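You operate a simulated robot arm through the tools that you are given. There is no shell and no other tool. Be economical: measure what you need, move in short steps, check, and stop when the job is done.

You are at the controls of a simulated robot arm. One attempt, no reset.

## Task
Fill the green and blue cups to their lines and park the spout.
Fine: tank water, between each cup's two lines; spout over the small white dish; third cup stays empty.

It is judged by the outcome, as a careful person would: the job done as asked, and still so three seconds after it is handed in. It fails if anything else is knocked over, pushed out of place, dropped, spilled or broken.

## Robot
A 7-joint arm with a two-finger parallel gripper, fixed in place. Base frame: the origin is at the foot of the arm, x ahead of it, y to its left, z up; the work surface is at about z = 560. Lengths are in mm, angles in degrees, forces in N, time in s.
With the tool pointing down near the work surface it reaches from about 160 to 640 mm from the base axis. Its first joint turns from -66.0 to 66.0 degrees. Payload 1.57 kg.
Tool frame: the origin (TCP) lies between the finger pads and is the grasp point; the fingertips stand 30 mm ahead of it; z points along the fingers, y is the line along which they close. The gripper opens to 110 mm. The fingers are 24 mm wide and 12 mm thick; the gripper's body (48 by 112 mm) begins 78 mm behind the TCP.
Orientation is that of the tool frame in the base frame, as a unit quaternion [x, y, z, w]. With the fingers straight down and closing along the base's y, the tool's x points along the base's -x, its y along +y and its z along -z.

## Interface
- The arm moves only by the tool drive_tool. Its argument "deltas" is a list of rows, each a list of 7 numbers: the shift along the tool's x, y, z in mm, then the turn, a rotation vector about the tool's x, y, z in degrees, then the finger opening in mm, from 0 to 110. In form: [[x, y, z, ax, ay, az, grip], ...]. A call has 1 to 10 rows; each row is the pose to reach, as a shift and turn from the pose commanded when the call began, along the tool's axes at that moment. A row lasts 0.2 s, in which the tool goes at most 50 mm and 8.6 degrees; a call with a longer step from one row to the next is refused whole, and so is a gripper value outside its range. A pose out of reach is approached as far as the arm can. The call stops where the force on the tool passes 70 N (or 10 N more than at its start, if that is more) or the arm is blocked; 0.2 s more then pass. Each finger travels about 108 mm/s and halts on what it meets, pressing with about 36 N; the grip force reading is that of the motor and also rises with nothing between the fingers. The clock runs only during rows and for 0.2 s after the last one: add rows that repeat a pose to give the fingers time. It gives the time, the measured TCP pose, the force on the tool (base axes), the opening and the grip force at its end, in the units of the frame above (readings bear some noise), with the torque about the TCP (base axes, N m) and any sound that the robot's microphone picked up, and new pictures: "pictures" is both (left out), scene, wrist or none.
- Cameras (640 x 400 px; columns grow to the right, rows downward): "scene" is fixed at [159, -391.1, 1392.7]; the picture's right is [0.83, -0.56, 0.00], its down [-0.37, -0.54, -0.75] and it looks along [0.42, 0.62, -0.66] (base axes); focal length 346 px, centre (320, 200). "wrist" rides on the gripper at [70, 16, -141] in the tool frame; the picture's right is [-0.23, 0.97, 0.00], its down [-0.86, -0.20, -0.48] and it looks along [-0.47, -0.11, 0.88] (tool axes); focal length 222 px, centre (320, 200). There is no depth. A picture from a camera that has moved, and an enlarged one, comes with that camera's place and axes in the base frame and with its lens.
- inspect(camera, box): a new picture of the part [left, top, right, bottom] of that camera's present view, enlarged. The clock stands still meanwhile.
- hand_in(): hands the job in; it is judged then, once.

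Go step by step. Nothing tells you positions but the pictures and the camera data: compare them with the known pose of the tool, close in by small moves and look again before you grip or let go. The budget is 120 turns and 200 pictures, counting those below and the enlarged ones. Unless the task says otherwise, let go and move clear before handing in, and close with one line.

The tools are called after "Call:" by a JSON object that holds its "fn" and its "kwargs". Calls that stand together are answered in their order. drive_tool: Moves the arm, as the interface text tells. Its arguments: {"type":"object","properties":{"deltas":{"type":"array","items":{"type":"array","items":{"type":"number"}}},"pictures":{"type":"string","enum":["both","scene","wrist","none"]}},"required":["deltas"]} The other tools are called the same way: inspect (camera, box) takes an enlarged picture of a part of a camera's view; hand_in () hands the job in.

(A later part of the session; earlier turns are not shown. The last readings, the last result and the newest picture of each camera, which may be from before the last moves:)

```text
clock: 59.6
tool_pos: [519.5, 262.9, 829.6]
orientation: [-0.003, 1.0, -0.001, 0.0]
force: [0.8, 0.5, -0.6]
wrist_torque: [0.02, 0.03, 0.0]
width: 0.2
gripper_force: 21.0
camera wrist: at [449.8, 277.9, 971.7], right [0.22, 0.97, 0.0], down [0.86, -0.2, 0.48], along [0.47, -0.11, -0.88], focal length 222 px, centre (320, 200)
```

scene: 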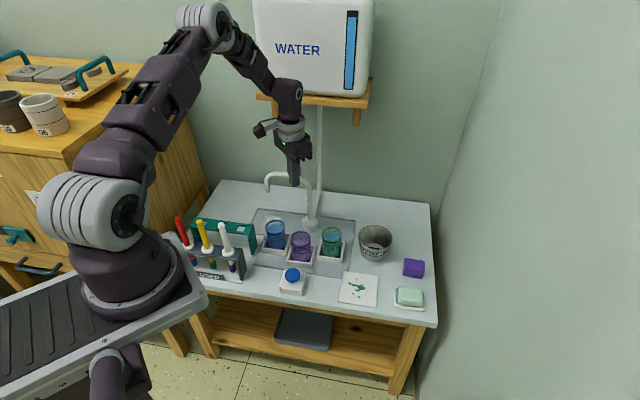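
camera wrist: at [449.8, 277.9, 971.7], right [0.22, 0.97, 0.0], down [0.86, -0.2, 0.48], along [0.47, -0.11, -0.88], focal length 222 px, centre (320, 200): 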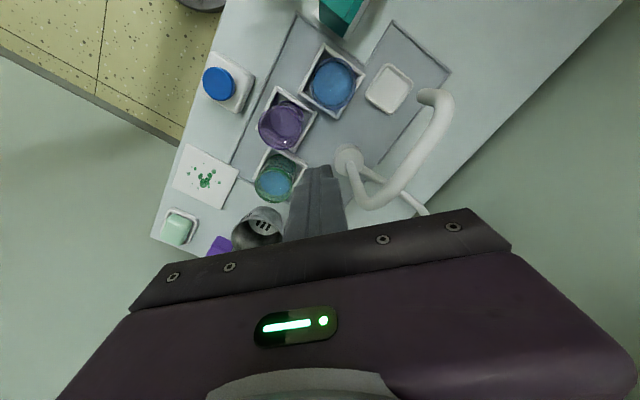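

Call:
{"fn": "inspect", "kwargs": {"camera": "wrist", "box": [300, 50, 364, 114]}}

Call:
{"fn": "inspect", "kwargs": {"camera": "wrist", "box": [244, 145, 308, 209]}}

Call:
{"fn": "inspect", "kwargs": {"camera": "wrist", "box": [250, 90, 314, 154]}}

```text
6.25 times, centred on (332, 82) of wrist
camera zoom: at [449.8, 277.9, 971.7], right [0.22, 0.97, 0.0], down [0.86, -0.2, 0.48], along [0.47, -0.11, -0.88], focal length 1388 px, centre (245, 938)
```

zoom: 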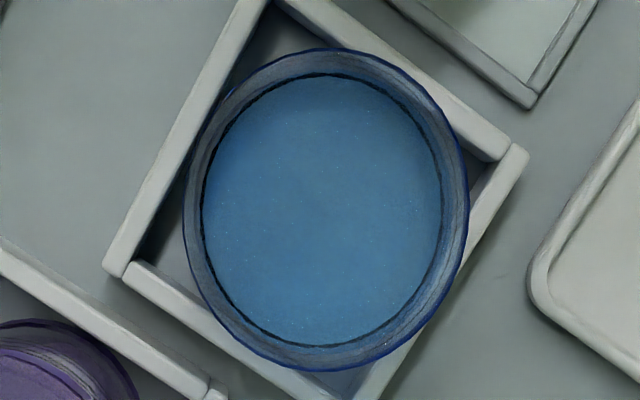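

```text
6.25 times, centred on (276, 177) of wrist
camera zoom: at [449.8, 277.9, 971.7], right [0.22, 0.97, 0.0], down [0.86, -0.2, 0.48], along [0.47, -0.11, -0.88], focal length 1388 px, centre (595, 344)
```

zoom: 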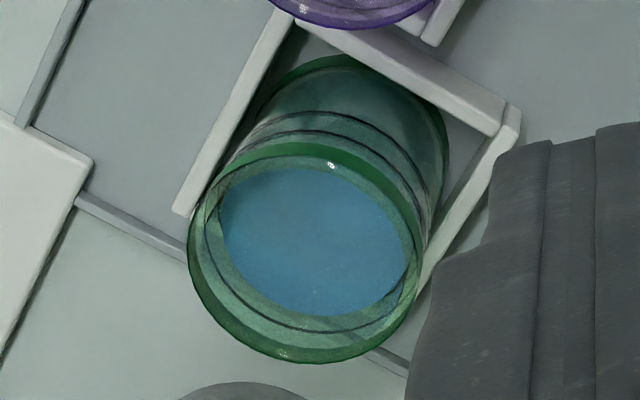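

```text
6.25 times, centred on (282, 122) of wrist
camera zoom: at [449.8, 277.9, 971.7], right [0.22, 0.97, 0.0], down [0.86, -0.2, 0.48], along [0.47, -0.11, -0.88], focal length 1388 px, centre (558, 688)
```

zoom: 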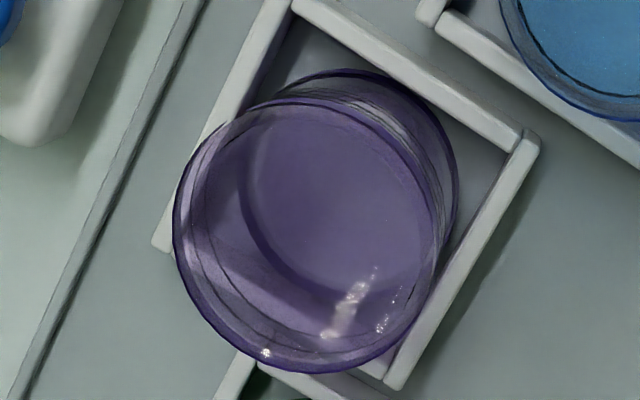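

Call:
{"fn": "inspect", "kwargs": {"camera": "wrist", "box": [308, 72, 328, 92]}}

Call:
{"fn": "inspect", "kwargs": {"camera": "wrist", "box": [340, 68, 360, 88]}}

Call:
{"fn": "inspect", "kwargs": {"camera": "wrist", "box": [322, 92, 342, 112]}}

Call:
{"fn": "inspect", "kwargs": {"camera": "wrist", "box": [322, 54, 342, 74]}}

```text
16.00 times, centred on (318, 82) of wrist
camera zoom: at [449.8, 277.9, 971.7], right [0.22, 0.97, 0.0], down [0.86, -0.2, 0.48], along [0.47, -0.11, -0.88], focal length 3554 px, centre (352, 2088)
```

zoom: 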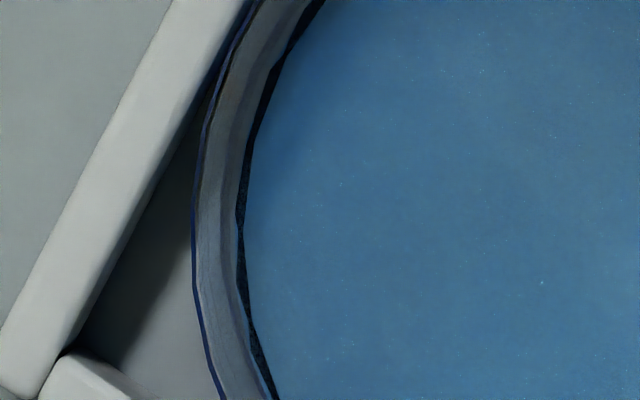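

```text
16.00 times, centred on (350, 78) of wrist
camera zoom: at [449.8, 277.9, 971.7], right [0.22, 0.97, 0.0], down [0.86, -0.2, 0.48], along [0.47, -0.11, -0.88], focal length 3554 px, centre (-160, 2152)
```

zoom: 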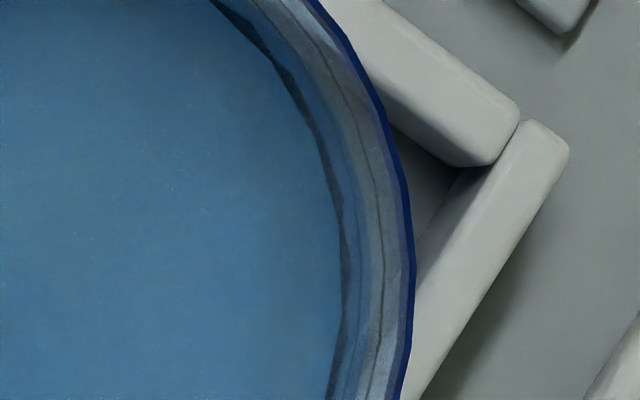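

```text
16.00 times, centred on (332, 102) of wrist
camera zoom: at [449.8, 277.9, 971.7], right [0.22, 0.97, 0.0], down [0.86, -0.2, 0.48], along [0.47, -0.11, -0.88], focal length 3554 px, centre (128, 1768)
```

zoom: 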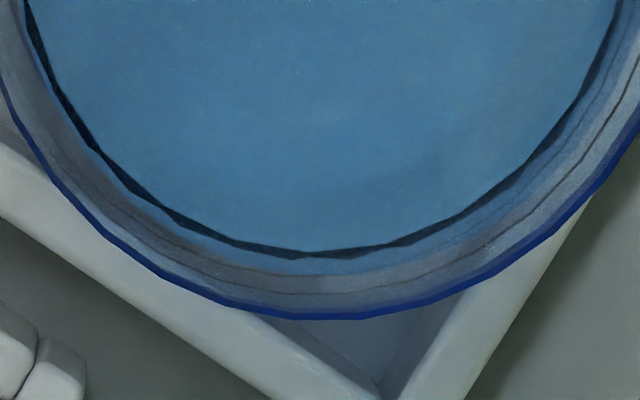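

```text
16.00 times, centred on (332, 64) of wrist
camera zoom: at [449.8, 277.9, 971.7], right [0.22, 0.97, 0.0], down [0.86, -0.2, 0.48], along [0.47, -0.11, -0.88], focal length 3554 px, centre (128, 2376)
```

zoom: 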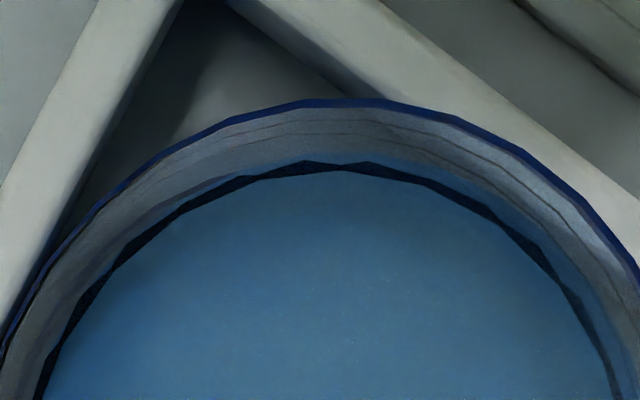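

Measured from above, the wall inset is about 3 mm, so blue may sit right at its upper line. I want a decisive near-horizontal look, so I'll go to the open front side at azimuth 65° and tilt the camera level.

Call:
{"fn": "drive_tool", "kwargs": {"deltas": [[13, -11, 0, 0, 0, -8.1, 0], [26, -22, 0, 0, 0, -16.2, 0], [39, -33, 0, 0, 0, -24.3, 0], [52, -45, 0, 0, 0, -32.5, 0], [65, -56, 0, 0, 0, -40.6, 0], [78, -68, 0, 0, 0, -48.7, 0], [90, -79, 0, 0, 0, -56.8, 0], [102, -90, 0, 0, 0, -65, 0]], "pictures": "none"}}

Call:
{"fn": "drive_tool", "kwargs": {"deltas": [[0, 0, 0, 0, -8, 0, 0], [0, 0, 0, 0, -16, 0, 0], [0, 0, 0, 0, -24, 0, 0], [0, 0, 0, 0, -32, 0, 0], [0, 0, 0, 0, -40, 0, 0], [0, 0, 0, 0, -48, 0, 0]]}}

```text
clock: 61.4
tool_pos: [418.1, 174.3, 830.1]
orientation: [-0.541, 0.841, 0.001, 0.0]
force: [0.5, -0.5, 0.3]
wrist_torque: [0.0, -0.02, 0.0]
width: 0.0
gripper_force: 21.4
```

```text
clock: 62.8
tool_pos: [419.6, 175.1, 829.0]
orientation: [-0.493, 0.768, 0.221, 0.343]
force: [0.5, -0.1, -0.5]
wrist_torque: [-0.01, 0.01, 0.03]
width: 0.2
gripper_force: 21.5
camera wrist: at [341.1, 42.2, 872.2], right [-0.82, 0.54, 0.17], down [0.27, 0.11, 0.96], along [0.5, 0.83, -0.24], focal length 222 px, centre (320, 200)
```

scene: 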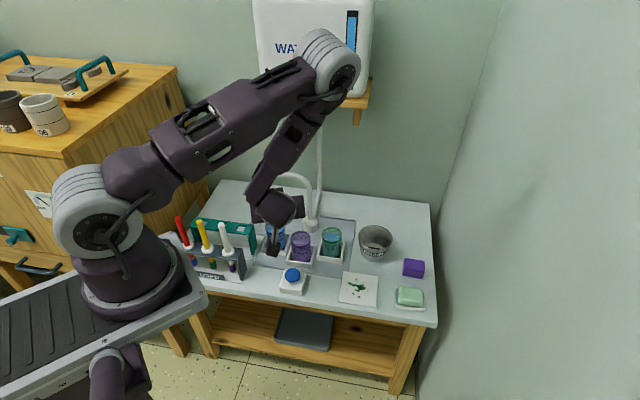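
wrist: 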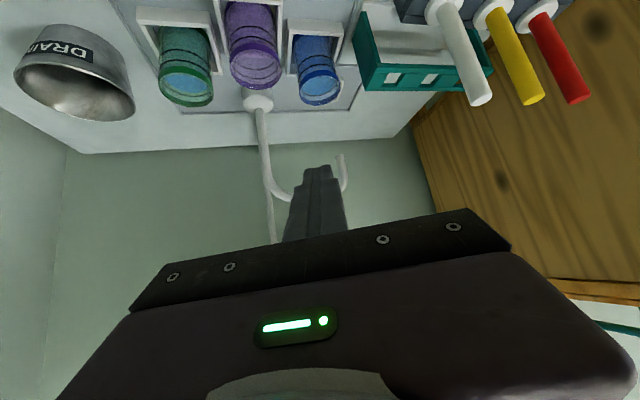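

Call:
{"fn": "drive_tool", "kwargs": {"deltas": [[22, 0, 20, 0, 0, 0, 0], [44, 0, 40, 0, 0, 0, 0], [66, 0, 60, 0, -6, 0, 0], [87, 0, 78, 0, -13, 0, 0]]}}

```text
clock: 63.8
tool_pos: [418.3, 175.2, 712.5]
orientation: [-0.464, 0.725, 0.274, 0.429]
force: [-0.2, 0.6, 0.1]
wrist_torque: [0.03, 0.02, 0.04]
width: 0.0
gripper_force: 21.6
camera wrist: at [338.2, 37.5, 720.0], right [-0.84, 0.51, 0.2], down [0.18, -0.09, 0.98], along [0.51, 0.86, -0.02], focal length 222 px, centre (320, 200)
```

scene: 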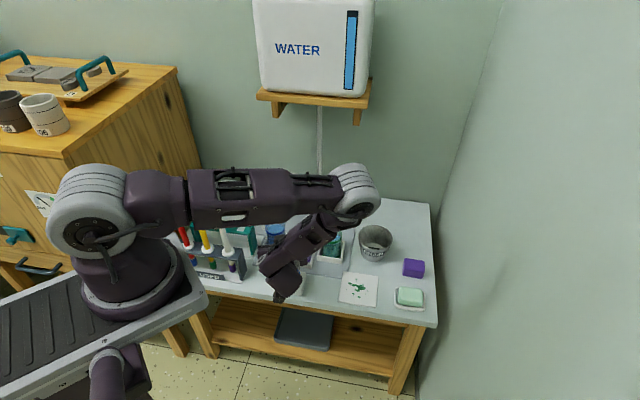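
wrist: 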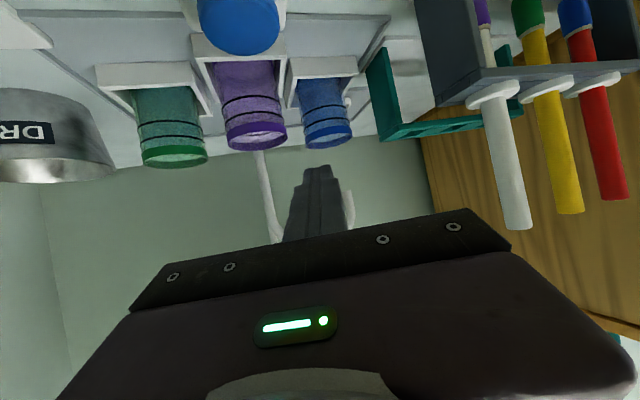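

Excellent, near side-on.

Call:
{"fn": "inspect", "kwargs": {"camera": "wrist", "box": [285, 60, 365, 160]}}

Call:
{"fn": "inspect", "kwargs": {"camera": "wrist", "box": [300, 100, 360, 150]}}

Call:
{"fn": "inspect", "kwargs": {"camera": "wrist", "box": [130, 110, 215, 175]}}

```text
4.00 times, centred on (325, 110) of wrist
camera zoom: at [338.2, 37.5, 720.0], right [-0.84, 0.51, 0.2], down [0.18, -0.09, 0.98], along [0.51, 0.86, -0.02], focal length 888 px, centre (300, 560)
```

zoom: 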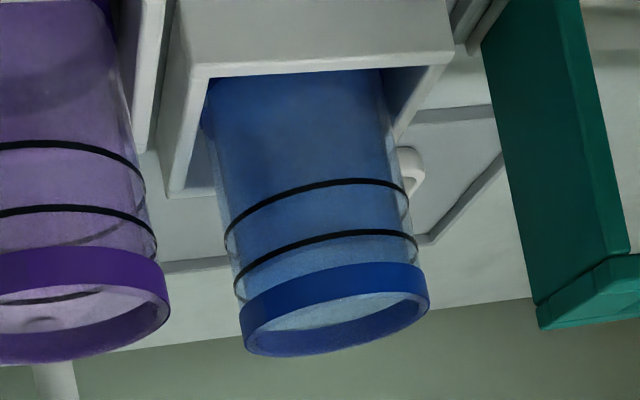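

```text
8.00 times, centred on (330, 125) of wrist
camera zoom: at [338.2, 37.5, 720.0], right [-0.84, 0.51, 0.2], down [0.18, -0.09, 0.98], along [0.51, 0.86, -0.02], focal length 1777 px, centre (240, 800)
```

zoom: 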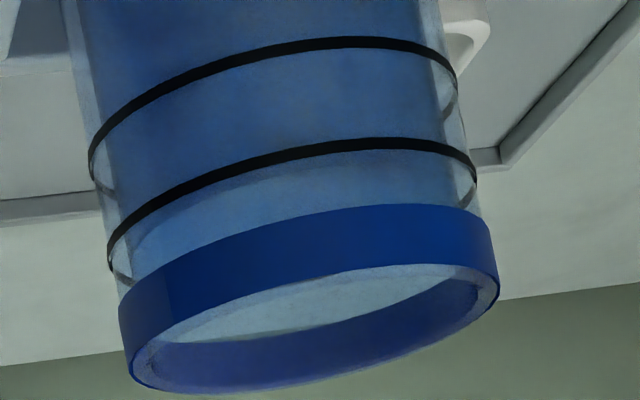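

```text
6.15 times, centred on (172, 142) of wrist
camera zoom: at [338.2, 37.5, 720.0], right [-0.84, 0.51, 0.2], down [0.18, -0.09, 0.98], along [0.51, 0.86, -0.02], focal length 1367 px, centre (1228, 554)
```

zoom: 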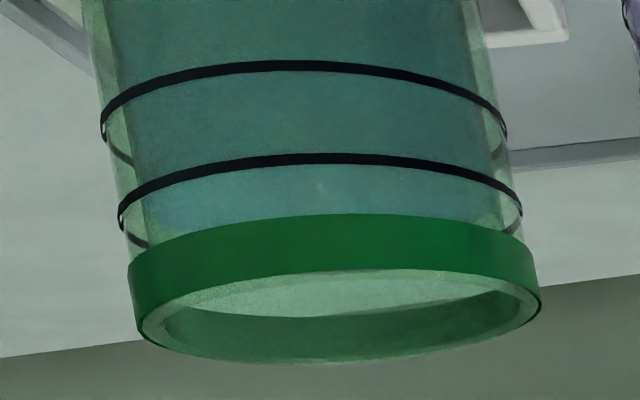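

Call:
{"fn": "inspect", "kwargs": {"camera": "wrist", "box": [310, 108, 350, 138]}}

Call:
{"fn": "inspect", "kwargs": {"camera": "wrist", "box": [148, 126, 196, 162]}}

Call:
{"fn": "inspect", "kwargs": {"camera": "wrist", "box": [225, 105, 289, 153]}}

```text
13.33 times, centred on (330, 123) of wrist
camera zoom: at [338.2, 37.5, 720.0], right [-0.84, 0.51, 0.2], down [0.18, -0.09, 0.98], along [0.51, 0.86, -0.02], focal length 2962 px, centre (187, 1227)
```

zoom: 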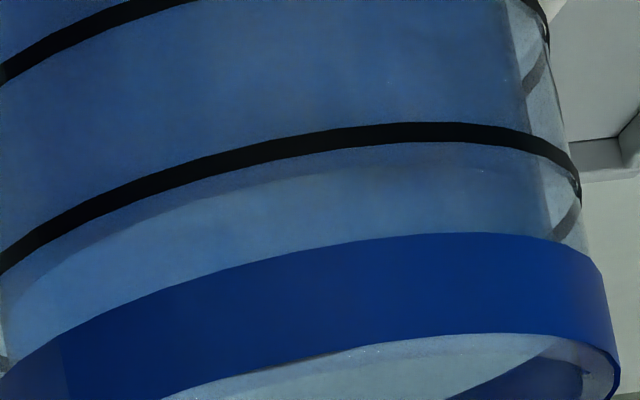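

```text
11.11 times, centred on (172, 144) of wrist
camera zoom: at [338.2, 37.5, 720.0], right [-0.84, 0.51, 0.2], down [0.18, -0.09, 0.98], along [0.51, 0.86, -0.02], focal length 2468 px, centre (1964, 822)
```

zoom: 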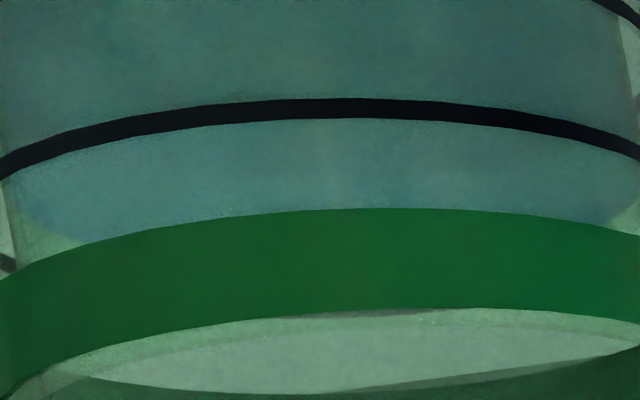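

```text
8.33 times, centred on (257, 129) of wrist
camera zoom: at [338.2, 37.5, 720.0], right [-0.84, 0.51, 0.2], down [0.18, -0.09, 0.98], along [0.51, 0.86, -0.02], focal length 1851 px, centre (845, 792)
```

zoom: 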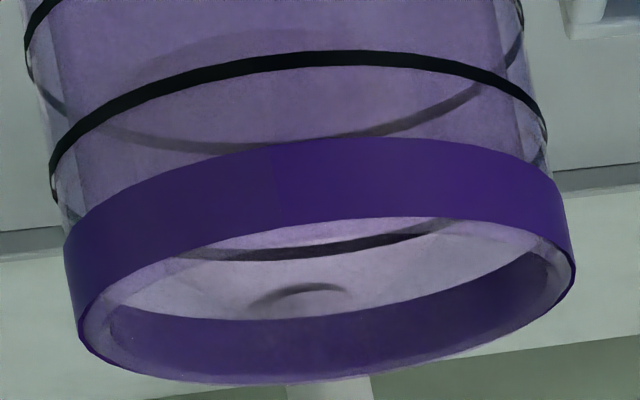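

The side view settles it: blue is about 2 mm above its upper line, and green is inside its band. The cameras agree blue's rim is at about (458,292,640). I'll pour a little blue into the DRAIN bucket. First I lift and reorient for a tilted grasp.

Call:
{"fn": "drive_tool", "kwargs": {"deltas": [[-18, 0, -10, 0, 8, 0, 20], [-35, 0, -19, 0, 16, 0, 45], [-52, 0, -29, 0, 24, 0, 72], [-70, 0, -39, 0, 31, 0, 72]], "pictures": "none"}}

Call:
{"fn": "drive_tool", "kwargs": {"deltas": [[0, 0, 0, -4, 0, -6.93, 72], [0, 0, 0, -8, 0, -13.86, 72], [0, 0, 0, -12, 0, -20.8, 72], [0, 0, 0, -16, 0, -27.7, 72], [0, 0, 0, -17.5, 0, -30.3, 72]]}}

```text
clock: 64.8
tool_pos: [418.8, 174.0, 794.2]
orientation: [-0.522, 0.814, 0.138, 0.217]
force: [0.8, 0.1, -0.2]
wrist_torque: [-0.02, -0.02, 0.02]
width: 72.0
gripper_force: 0.1
```

```text
clock: 66.0
tool_pos: [417.3, 173.8, 793.6]
orientation: [0.742, -0.618, -0.199, -0.166]
force: [0.1, -0.6, 0.1]
wrist_torque: [-0.01, 0.01, 0.02]
width: 72.2
gripper_force: 0.0
camera wrist: at [426.4, 41.4, 880.7], right [-0.99, 0.02, 0.11], down [0.11, 0.53, 0.84], along [-0.05, 0.85, -0.53], focal length 222 px, centre (320, 200)
```

scene: 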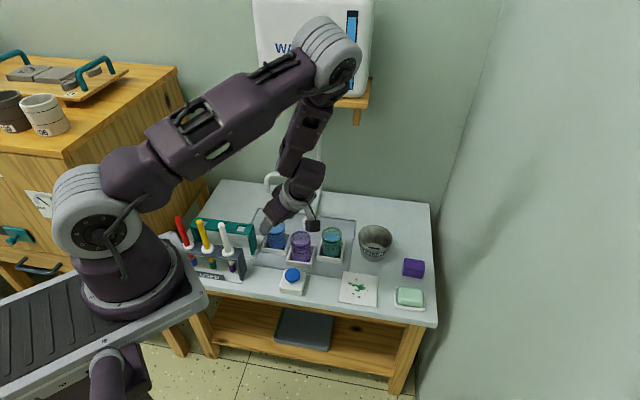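
wrist: 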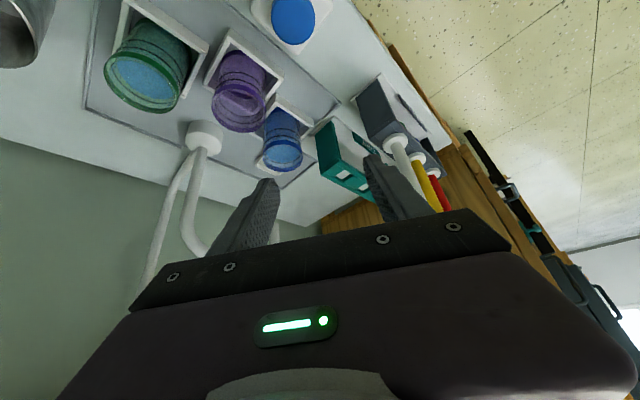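

Call:
{"fn": "drive_tool", "kwargs": {"deltas": [[-3, -20, 25, 0, 0, 0, 72], [-6, -40, 50, 0, 0, 0, 72], [-11.5, -61.2, 75, 0, 0, 0, 72], [-11.5, -61.2, 98.5, 0, 0, 0, 72]]}}

Call:
{"fn": "inspect", "kwargs": {"camera": "wrist", "box": [220, 80, 420, 240]}}

```text
clock: 67.0
tool_pos: [469.9, 244.4, 712.4]
orientation: [0.741, -0.62, -0.198, -0.166]
force: [0.1, 0.2, -0.4]
wrist_torque: [-0.01, 0.02, -0.03]
width: 72.2
gripper_force: 0.0
camera wrist: at [475.3, 111.0, 800.8], right [-0.99, 0.02, 0.11], down [0.11, 0.53, 0.84], along [-0.04, 0.85, -0.53], focal length 222 px, centre (320, 200)
```

scene: 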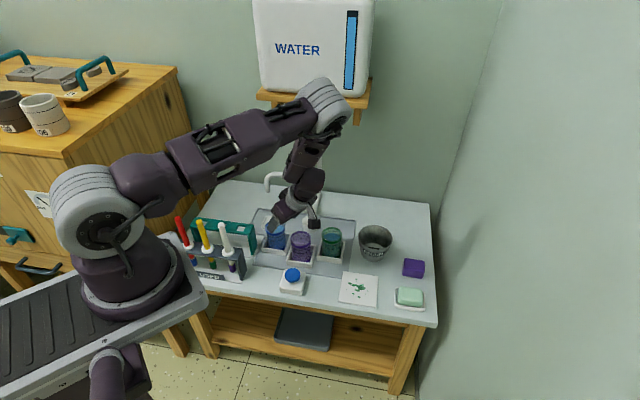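
wrist: 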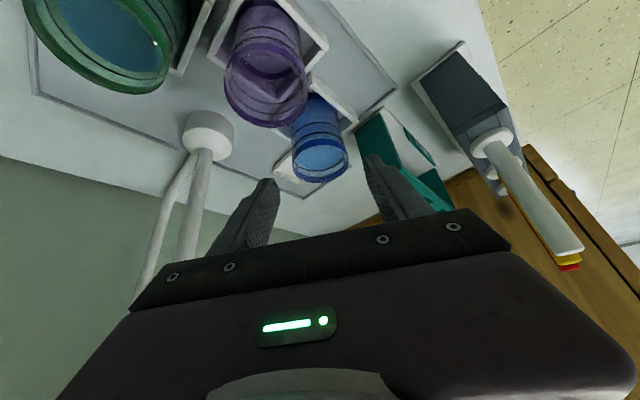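

```text
2.50 times, centred on (320, 160) of wrist
camera zoom: at [475.3, 111.0, 800.8], right [-0.99, 0.02, 0.11], down [0.11, 0.53, 0.84], along [-0.04, 0.85, -0.53], focal length 555 px, centre (320, 300)
```

zoom: 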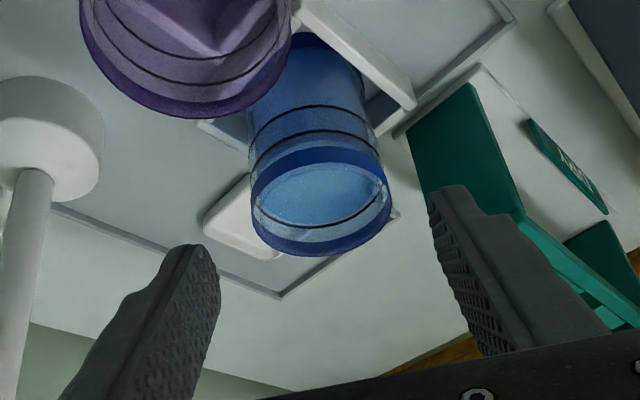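

The cup lies between the fingers at about (460,291), clear of the teal rack by roughly 10 mm. Advancing.

Call:
{"fn": "drive_tool", "kwargs": {"deltas": [[0, 0, 20, 0, 0, 0, 72], [0, 0, 40, 0, 0, 0, 72], [0, 0, 60, 0, 0, 0, 72], [0, 0, 75, 0, 0, 0, 72]], "pictures": "wrist"}}

Call:
{"fn": "inspect", "kwargs": {"camera": "scene", "box": [240, 190, 340, 270]}}

```text
clock: 68.0
tool_pos: [462.0, 280.7, 649.3]
orientation: [0.742, -0.619, -0.198, -0.166]
force: [0.6, 0.3, -0.4]
wrist_torque: [-0.01, 0.01, 0.01]
width: 72.0
gripper_force: 0.1
camera wrist: at [468.8, 148.7, 736.6], right [-0.99, 0.02, 0.11], down [0.11, 0.53, 0.84], along [-0.04, 0.85, -0.53], focal length 222 px, centre (320, 200)
```

wrist: 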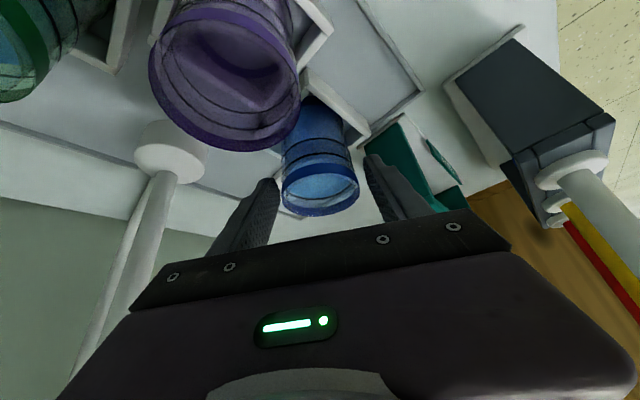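

```text
5.00 times, centred on (290, 230) of scene
camera zoom: at [159.0, -391.1, 1392.7], right [0.83, -0.56, 0.0], down [-0.37, -0.54, -0.75], along [0.42, 0.62, -0.66], focal length 1728 px, centre (470, 50)
```

zoom: 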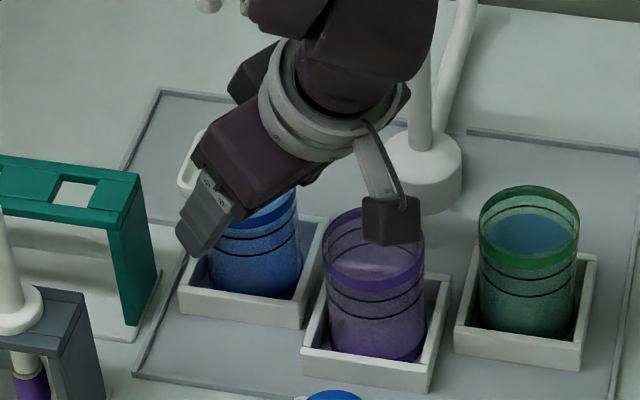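

Call:
{"fn": "drive_tool", "kwargs": {"deltas": [[0, 0, 12, 0, 0, 0, 72], [0, 0, 23, 0, 0, 0, 72], [0, 0, 23, 0, 0, 0, 64], [0, 0, 23, 0, 0, 0, 55], [0, 0, 23, 0, 0, 0, 45], [0, 0, 23, 0, 0, 0, 45]], "pictures": "wrist"}}

Call:
{"fn": "inspect", "kwargs": {"camera": "wrist", "box": [240, 80, 420, 240]}}

```text
clock: 69.4
tool_pos: [457.9, 291.8, 627.5]
orientation: [0.742, -0.618, -0.199, -0.165]
force: [0.1, 0.2, 0.3]
wrist_torque: [0.04, 0.01, -0.01]
width: 57.5
gripper_force: 35.6
camera wrist: at [466.3, 158.7, 716.0], right [-0.99, 0.02, 0.11], down [0.11, 0.53, 0.84], along [-0.04, 0.85, -0.53], focal length 222 px, centre (320, 200)
```

wrist: 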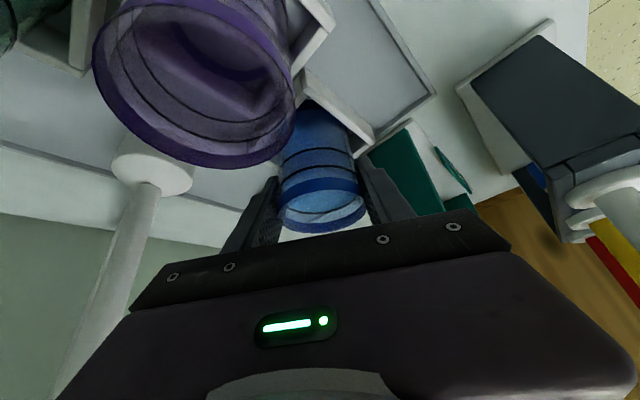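

```text
2.50 times, centred on (330, 160) of wrist
camera zoom: at [466.3, 158.7, 716.0], right [-0.99, 0.02, 0.11], down [0.11, 0.53, 0.84], along [-0.04, 0.85, -0.53], focal length 555 px, centre (295, 300)
```

zoom: 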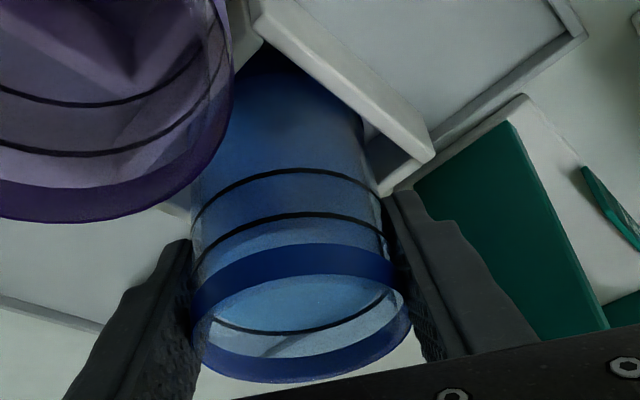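

Gripped firmly at 57.5 mm. I'll lift straight up slowly.

Call:
{"fn": "drive_tool", "kwargs": {"deltas": [[-2.5, 0, -4.3, 0, 0, 0, 45], [-6, 0, -10.4, 0, 0, 0, 45], [-11, 0, -19, 0, 0, 0, 45], [-17, 0, -29.4, 0, 0, 0, 45], [-24, 0, -41.6, 0, 0, 0, 45], [-32, 0, -55.4, 0, 0, 0, 45], [-40, 0, -69.3, 0, 0, 0, 45], [-47, 0, -81.4, 0, 0, 0, 45], [-53, 0, -91.8, 0, 0, 0, 45], [-56, 0, -97, 0, 0, 0, 45]]}}

Call:
{"fn": "inspect", "kwargs": {"camera": "scene", "box": [240, 170, 420, 290]}}

```text
clock: 71.6
tool_pos: [459.5, 291.1, 739.9]
orientation: [0.742, -0.619, -0.199, -0.166]
force: [0.0, 0.2, -0.9]
wrist_torque: [0.01, 0.03, 0.02]
width: 57.6
gripper_force: 35.9
camera wrist: at [467.2, 158.3, 827.8], right [-0.99, 0.02, 0.11], down [0.11, 0.53, 0.84], along [-0.04, 0.85, -0.53], focal length 222 px, centre (320, 200)
```

scene: 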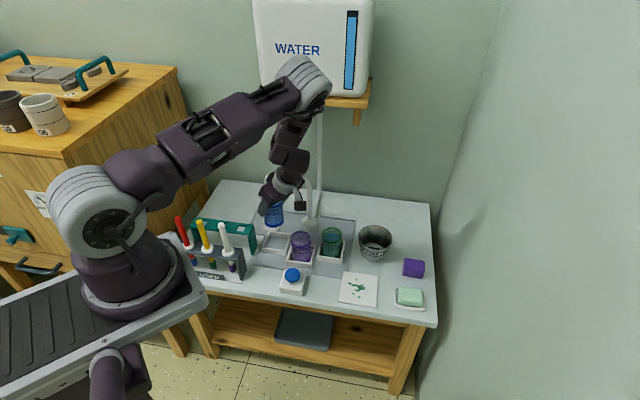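
wrist: 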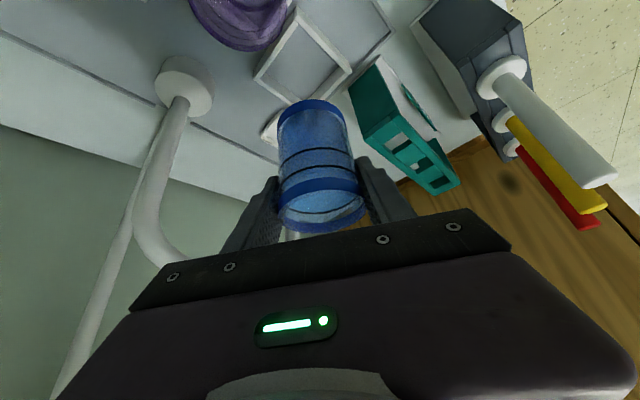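

```text
3.33 times, centred on (330, 230) of scene
camera zoom: at [159.1, -391.1, 1392.7], right [0.83, -0.56, 0.0], down [-0.37, -0.54, -0.75], along [0.42, 0.62, -0.66], focal length 1152 px, centre (287, 100)
```

zoom: 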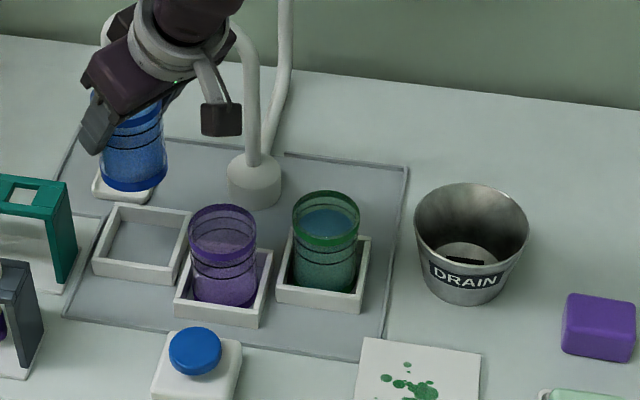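

The cup is up cleanly with water inside. I'll carry it gently toward the bucket (centre about (680,86), rim z≈642), turning the gripper to point outward.

Call:
{"fn": "drive_tool", "kwargs": {"deltas": [[12.3, -5.6, -7.1, 4, 0, 6.93, 45], [24.6, -11.1, -14.2, 8, 0, 13.86, 45], [36.9, -16.7, -21.3, 12, 0, 20.8, 45], [49.2, -22.2, -28.4, 16, 0, 27.7, 45], [61.5, -27.8, -35.5, 20, 0, 34.6, 45], [73.8, -33.4, -42.6, 24, 0, 41.6, 45], [86.1, -38.9, -49.7, 28, 0, 48.5, 45], [98.4, -44.5, -56.8, 32, 0, 55.4, 45], [110.7, -50, -63.9, 36, 0, 62.4, 45], [123, -55.6, -71, 40, 0, 69.3, 45]]}}

```text
clock: 73.8
tool_pos: [540.0, 160.7, 740.4]
orientation: [-0.17, 0.951, 0.046, 0.254]
force: [0.6, -0.3, -1.3]
wrist_torque: [0.0, 0.0, 0.0]
width: 57.3
gripper_force: 36.2
camera wrist: at [411.6, 130.0, 827.7], right [-0.15, 0.98, 0.11], down [0.54, -0.01, 0.84], along [0.83, 0.19, -0.53], focal length 222 px, centre (320, 200)
```

scene: 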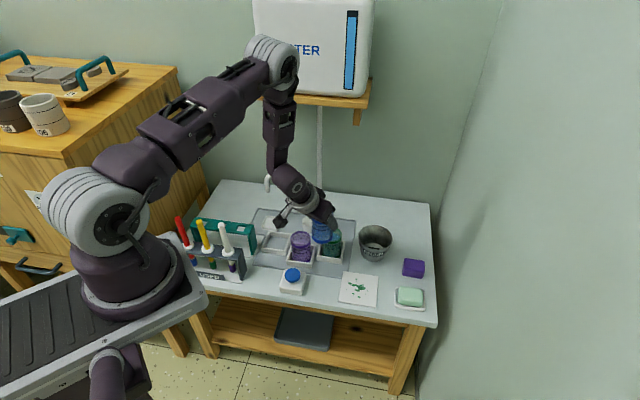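
wrist: 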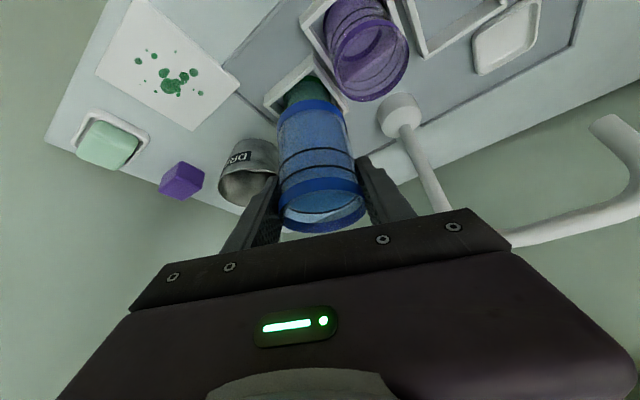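

Call:
{"fn": "drive_tool", "kwargs": {"deltas": [[-10.2, -16.1, 5.9, 1.1, 0, 1.9, 45], [-20.5, -32.2, 11.8, 2.2, 0, 3.8, 45], [-30.7, -48.3, 17.7, 3.3, 0, 5.6, 45], [-40.9, -64.4, 23.6, 4.4, 0, 7.5, 45], [-51.2, -80.5, 29.5, 5.5, 0, 9.4, 45], [-61.4, -96.6, 35.4, 6.5, 0, 11.3, 45]]}}

Call:
{"fn": "inspect", "kwargs": {"camera": "scene", "box": [310, 190, 430, 280]}}

```text
clock: 75.2
tool_pos: [642.2, 94.4, 739.5]
orientation: [-0.061, 0.964, 0.018, 0.258]
force: [0.1, -0.4, -2.3]
wrist_torque: [0.0, 0.03, -0.03]
width: 57.4
gripper_force: 36.1
camera wrist: at [509.6, 93.4, 827.4], right [0.07, 0.99, 0.12], down [0.52, -0.14, 0.84], along [0.85, 0.0, -0.53], focal length 222 px, centre (320, 200)
```

scene: 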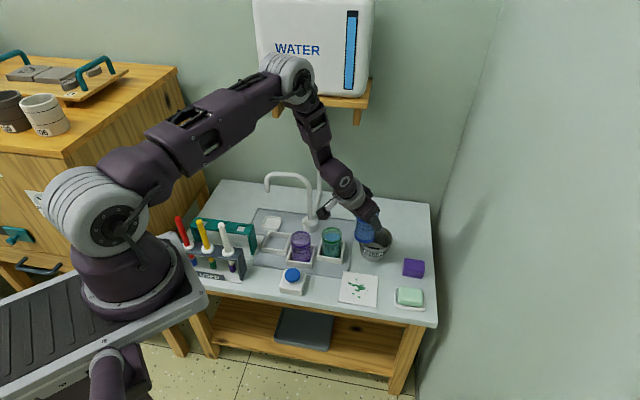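
wrist: 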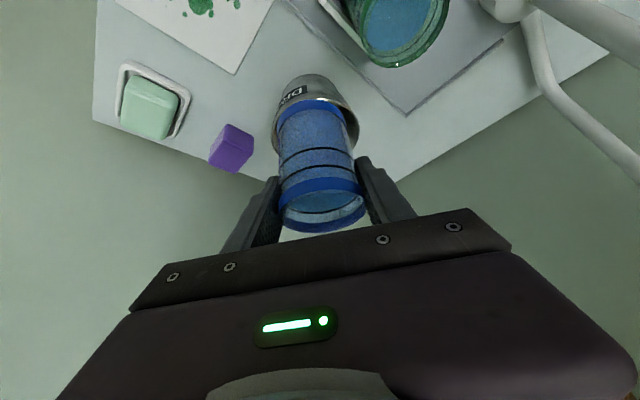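

```text
4.44 times, centred on (370, 235) of scene
camera zoom: at [159.1, -391.1, 1392.7], right [0.83, -0.56, 0.0], down [-0.37, -0.54, -0.75], along [0.42, 0.62, -0.66], focal length 1536 px, centre (98, 44)
```

zoom: 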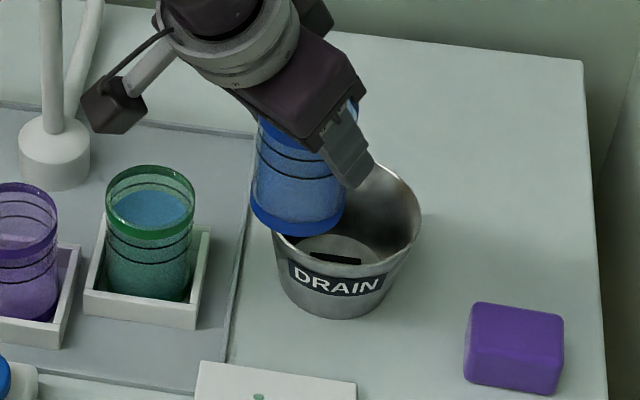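

Bucket centre is at y≈97, in line. I'll extend over it while tilting the cup only 18°, below the spill angle.

Call:
{"fn": "drive_tool", "kwargs": {"deltas": [[-8.7, 0, 5, 0, -2.5, 0, 45], [-20.8, 0, 12, 0, -6, 0, 45], [-34.6, 0, 20, 0, -9.5, 0, 45], [-48.5, 0, 28, 0, -13, 0, 45], [-58.9, 0, 34, 0, -16, 0, 45], [-62.4, 0, 36, 0, -18, 0, 45]]}}

Call:
{"fn": "inspect", "kwargs": {"camera": "scene", "box": [310, 190, 430, 280]}}

```text
clock: 76.6
tool_pos: [711.9, 104.1, 740.1]
orientation: [-0.057, 0.912, 0.025, 0.405]
force: [-1.2, 0.2, -1.9]
wrist_torque: [0.01, -0.01, 0.02]
width: 57.6
gripper_force: 36.0
camera wrist: at [558.2, 100.3, 783.2], right [0.03, 0.98, 0.17], down [0.24, -0.17, 0.96], along [0.97, 0.02, -0.24], focal length 222 px, centre (320, 200)
```

scene: 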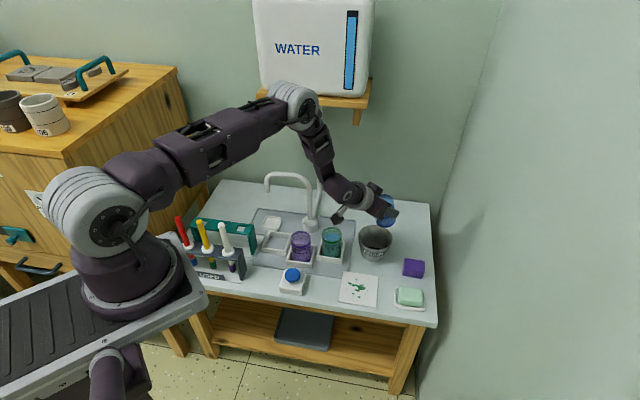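
wrist: 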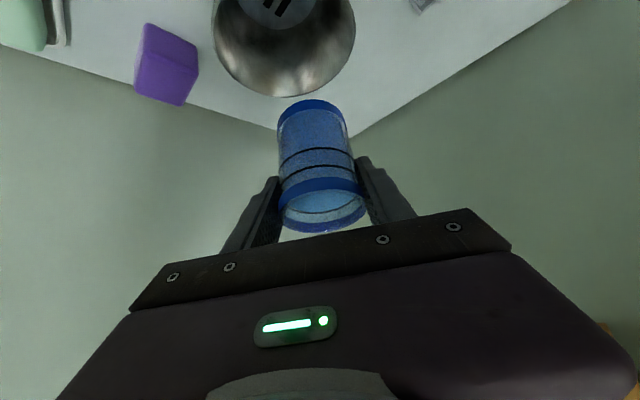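

```text
4.44 times, centred on (370, 235) of scene
camera zoom: at [159.1, -391.1, 1392.7], right [0.83, -0.56, 0.0], down [-0.37, -0.54, -0.75], along [0.42, 0.62, -0.66], focal length 1536 px, centre (98, 44)
```

zoom: 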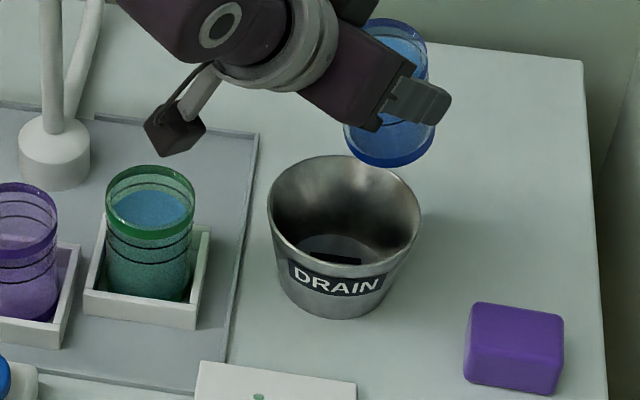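

Lip alignment needs about 10 mm sideways. I'll shift, lower a bit, and tilt to 30°.

Call:
{"fn": "drive_tool", "kwargs": {"deltas": [[5, -3, 4.5, 0, 0, 0, 45], [11, -7, 10, 0, 0, 0, 45], [16.3, -10, 14.7, 0, -3, 0, 45], [16.3, -10, 14.7, 0, -7, 0, 45], [16.3, -10, 14.7, 0, -11, 0, 45]], "pictures": "wrist"}}

Call:
{"fn": "inspect", "kwargs": {"camera": "scene", "box": [330, 180, 430, 280]}}

Call:
{"fn": "inspect", "kwargs": {"camera": "wrist", "box": [260, 80, 390, 240]}}

```text
clock: 77.8
tool_pos: [710.8, 93.4, 717.4]
orientation: [-0.055, 0.868, 0.032, 0.492]
force: [0.4, 0.5, -2.0]
wrist_torque: [0.01, 0.03, 0.0]
width: 57.4
gripper_force: 36.0
camera wrist: at [553.7, 89.5, 731.4], right [-0.01, 0.98, 0.2], down [0.05, -0.2, 0.98], along [1.0, 0.02, -0.05], focal length 222 px, centre (320, 200)
```

wrist: 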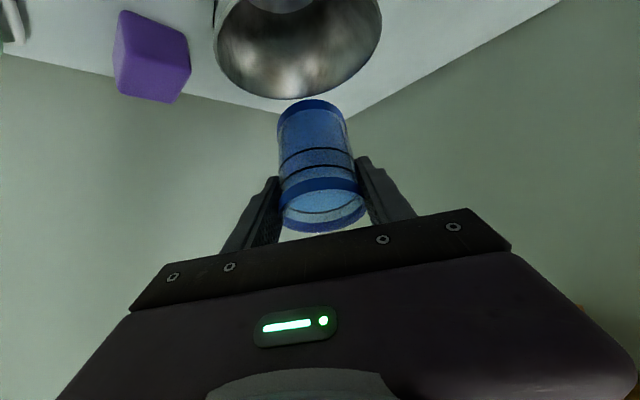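

```text
4.00 times, centred on (380, 230) of scene
camera zoom: at [159.1, -391.1, 1392.7], right [0.83, -0.56, 0.0], down [-0.37, -0.54, -0.75], along [0.42, 0.62, -0.66], focal length 1383 px, centre (80, 80)
```

zoom: 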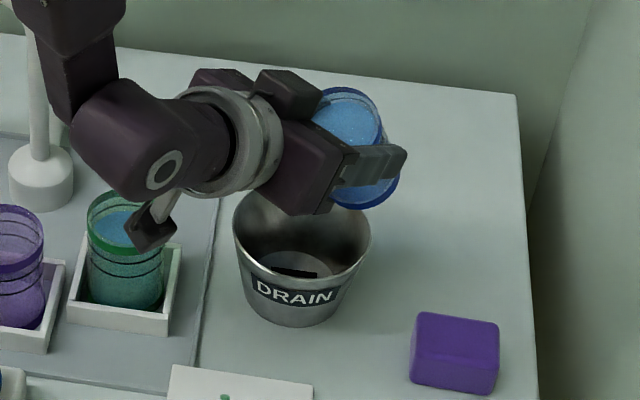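

```text
2.50 times, centred on (325, 160) of wrist
camera zoom: at [553.7, 89.5, 731.4], right [-0.01, 0.98, 0.2], down [0.05, -0.2, 0.98], along [1.0, 0.02, -0.05], focal length 555 px, centre (308, 300)
```

zoom: 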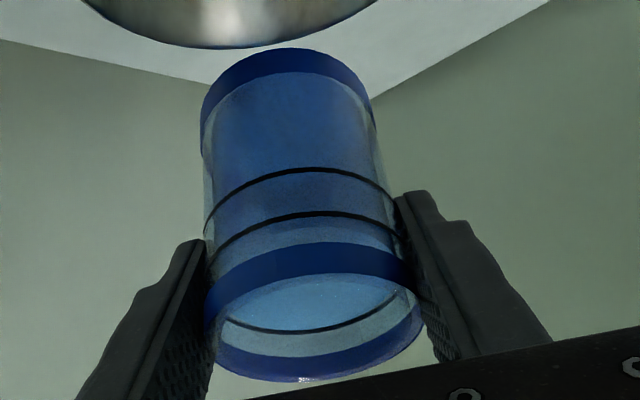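

No flow yet at 29°. Tilt further in small steps.

Call:
{"fn": "drive_tool", "kwargs": {"deltas": [[0, 0, 0, 0, -3, 0, 45], [0, 0, 0, 0, -6, 0, 45]], "pictures": "none"}}

Call:
{"fn": "inspect", "kwargs": {"camera": "wrist", "box": [260, 80, 390, 240]}}

```text
clock: 78.4
tool_pos: [713.1, 94.6, 718.2]
orientation: [-0.054, 0.842, 0.036, 0.536]
force: [-0.8, 0.4, -0.5]
wrist_torque: [0.0, 0.01, -0.06]
width: 57.8
gripper_force: 35.7
```

```text
2.50 times, centred on (325, 160) of wrist
camera zoom: at [553.8, 89.9, 715.6], right [-0.03, 0.98, 0.21], down [-0.05, -0.21, 0.98], along [1.0, 0.02, 0.05], focal length 555 px, centre (308, 300)
```

zoom: 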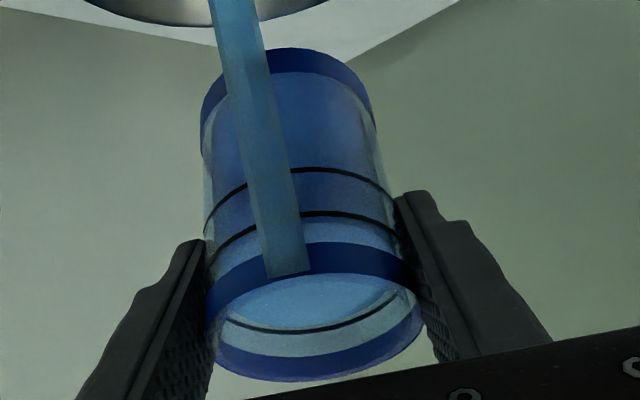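

It's pouring into the bucket at 35°. I'll wait a moment and watch.

Call:
{"fn": "drive_tool", "kwargs": {"deltas": [[0, 0, 0, 0, 0, 0, 45]], "pictures": "none"}}

Call:
{"fn": "inspect", "kwargs": {"camera": "wrist", "box": [260, 80, 390, 240]}}

Call:
{"fn": "inspect", "kwargs": {"camera": "scene", "box": [330, 180, 430, 280]}}

```text
clock: 78.8
tool_pos: [712.8, 94.6, 719.3]
orientation: [-0.053, 0.842, 0.035, 0.536]
force: [-0.1, -0.2, -1.5]
wrist_torque: [-0.04, 0.08, 0.01]
width: 57.3
gripper_force: 35.9
```

```text
2.50 times, centred on (325, 160) of wrist
camera zoom: at [553.7, 89.9, 715.5], right [-0.03, 0.98, 0.21], down [-0.05, -0.21, 0.98], along [1.0, 0.02, 0.05], focal length 555 px, centre (308, 300)
```

zoom: 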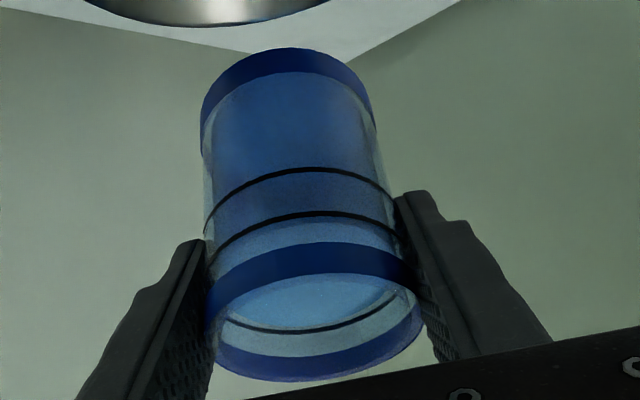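

```text
4.00 times, centred on (380, 230) of scene
camera zoom: at [159.1, -391.1, 1392.7], right [0.83, -0.56, 0.0], down [-0.37, -0.54, -0.75], along [0.42, 0.62, -0.66], focal length 1383 px, centre (80, 80)
```

zoom: 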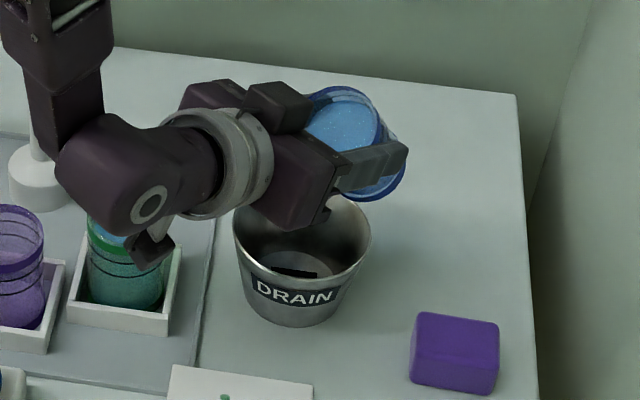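

It stops by itself at equilibrium. Tilting to about 41.5° should bring the level to mid-band.

Call:
{"fn": "drive_tool", "kwargs": {"deltas": [[0, 0, 0, 0, -2.2, 0, 45], [0, 0, 0, 0, -4.4, 0, 45], [0, 0, 0, 0, -6.5, 0, 45], [0, 0, 0, 0, -6.5, 0, 45], [0, 0, 0, 0, -6.5, 0, 45]], "pictures": "none"}}

Call:
{"fn": "inspect", "kwargs": {"camera": "wrist", "box": [260, 80, 390, 240]}}

```text
clock: 80.0
tool_pos: [713.7, 95.1, 717.3]
orientation: [-0.05, 0.81, 0.037, 0.583]
force: [0.1, 0.2, -1.7]
wrist_torque: [-0.03, 0.06, 0.0]
width: 57.4
gripper_force: 35.9
```

```text
2.50 times, centred on (325, 160) of wrist
camera zoom: at [555.4, 90.4, 697.6], right [-0.05, 0.97, 0.22], down [-0.16, -0.22, 0.96], along [0.99, 0.02, 0.16], focal length 555 px, centre (308, 300)
```

zoom: 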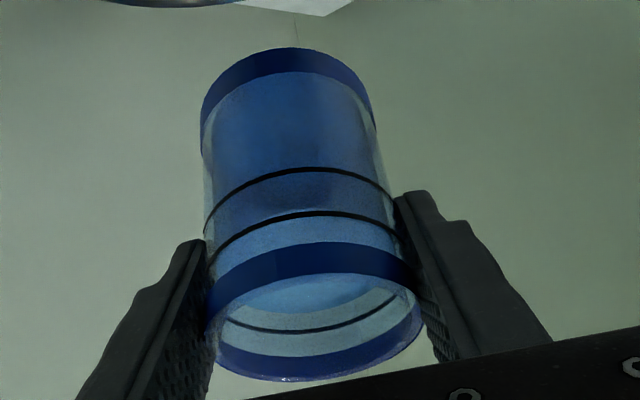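

Call:
{"fn": "inspect", "kwargs": {"camera": "wrist", "box": [295, 135, 355, 185]}}

```text
8.00 times, centred on (325, 160) of wrist
camera zoom: at [555.4, 90.4, 697.6], right [-0.05, 0.97, 0.22], down [-0.16, -0.22, 0.96], along [0.99, 0.02, 0.16], focal length 1777 px, centre (280, 520)
```

zoom: 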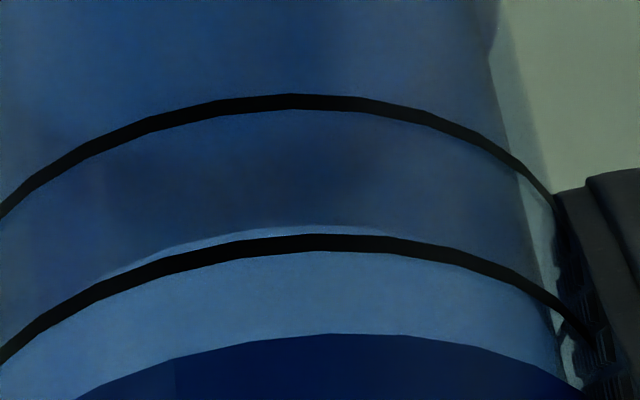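

Blue's level is now about 5 mm under its upper line, well within the band. I'll untilt and reverse back to its holder.

Call:
{"fn": "drive_tool", "kwargs": {"deltas": [[0, 0, 0, 0, 5, 0, 45], [0, 0, 0, 0, 11, 0, 45], [0, 0, 0, 0, 17, 0, 45], [0, 0, 0, 0, 23.5, 0, 45], [-11, 0, -3.5, 0, 23.5, 0, 45], [-20.9, 0, -7, 0, 23.5, 0, 45]], "pictures": "scene"}}

```text
clock: 81.4
tool_pos: [712.6, 94.4, 739.5]
orientation: [-0.058, 0.912, 0.026, 0.406]
force: [0.6, 0.2, -1.3]
wrist_torque: [-0.02, -0.01, -0.04]
width: 57.6
gripper_force: 36.0
```

scene: 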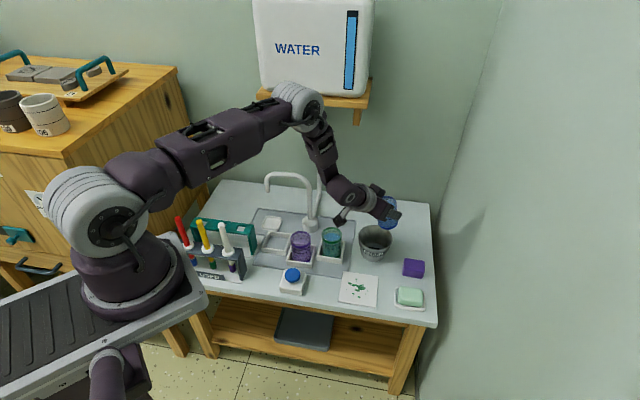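

Call:
{"fn": "drive_tool", "kwargs": {"deltas": [[6, 1, -6.7, 0, 2.5, 0, 45], [15, 3, -16.7, 0, 6, 0, 45], [25, 5, -27.8, 0, 9.5, 0, 45], [35, 7, -38.9, 0, 13, 0, 45], [43, 9, -47.8, 0, 16, 0, 45], [48.2, 10, -53.5, 0, 18, 0, 45]], "pictures": "none"}}

```text
clock: 82.8
tool_pos: [639.7, 95.6, 740.2]
orientation: [-0.062, 0.964, 0.017, 0.258]
force: [0.7, -0.2, -1.1]
wrist_torque: [0.0, -0.01, -0.01]
width: 57.2
gripper_force: 36.1
```

Call:
{"fn": "drive_tool", "kwargs": {"deltas": [[13.1, 13, -7.6, -1.1, 0, -1.9, 45], [26.2, 26, -15.1, -2.2, 0, -3.8, 45], [39.3, 39.1, -22.7, -3.3, 0, -5.6, 45], [52.4, 52.1, -30.3, -4.4, 0, -7.5, 45], [65.5, 65.2, -37.8, -5.5, 0, -9.4, 45], [78.6, 78.2, -45.4, -6.5, 0, -11.3, 45]], "pictures": "none"}}

```text
clock: 84.2
tool_pos: [540.1, 161.3, 739.9]
orientation: [-0.171, 0.951, 0.046, 0.255]
force: [-0.6, -0.5, -1.7]
wrist_torque: [0.0, 0.01, -0.01]
width: 57.4
gripper_force: 36.3
```

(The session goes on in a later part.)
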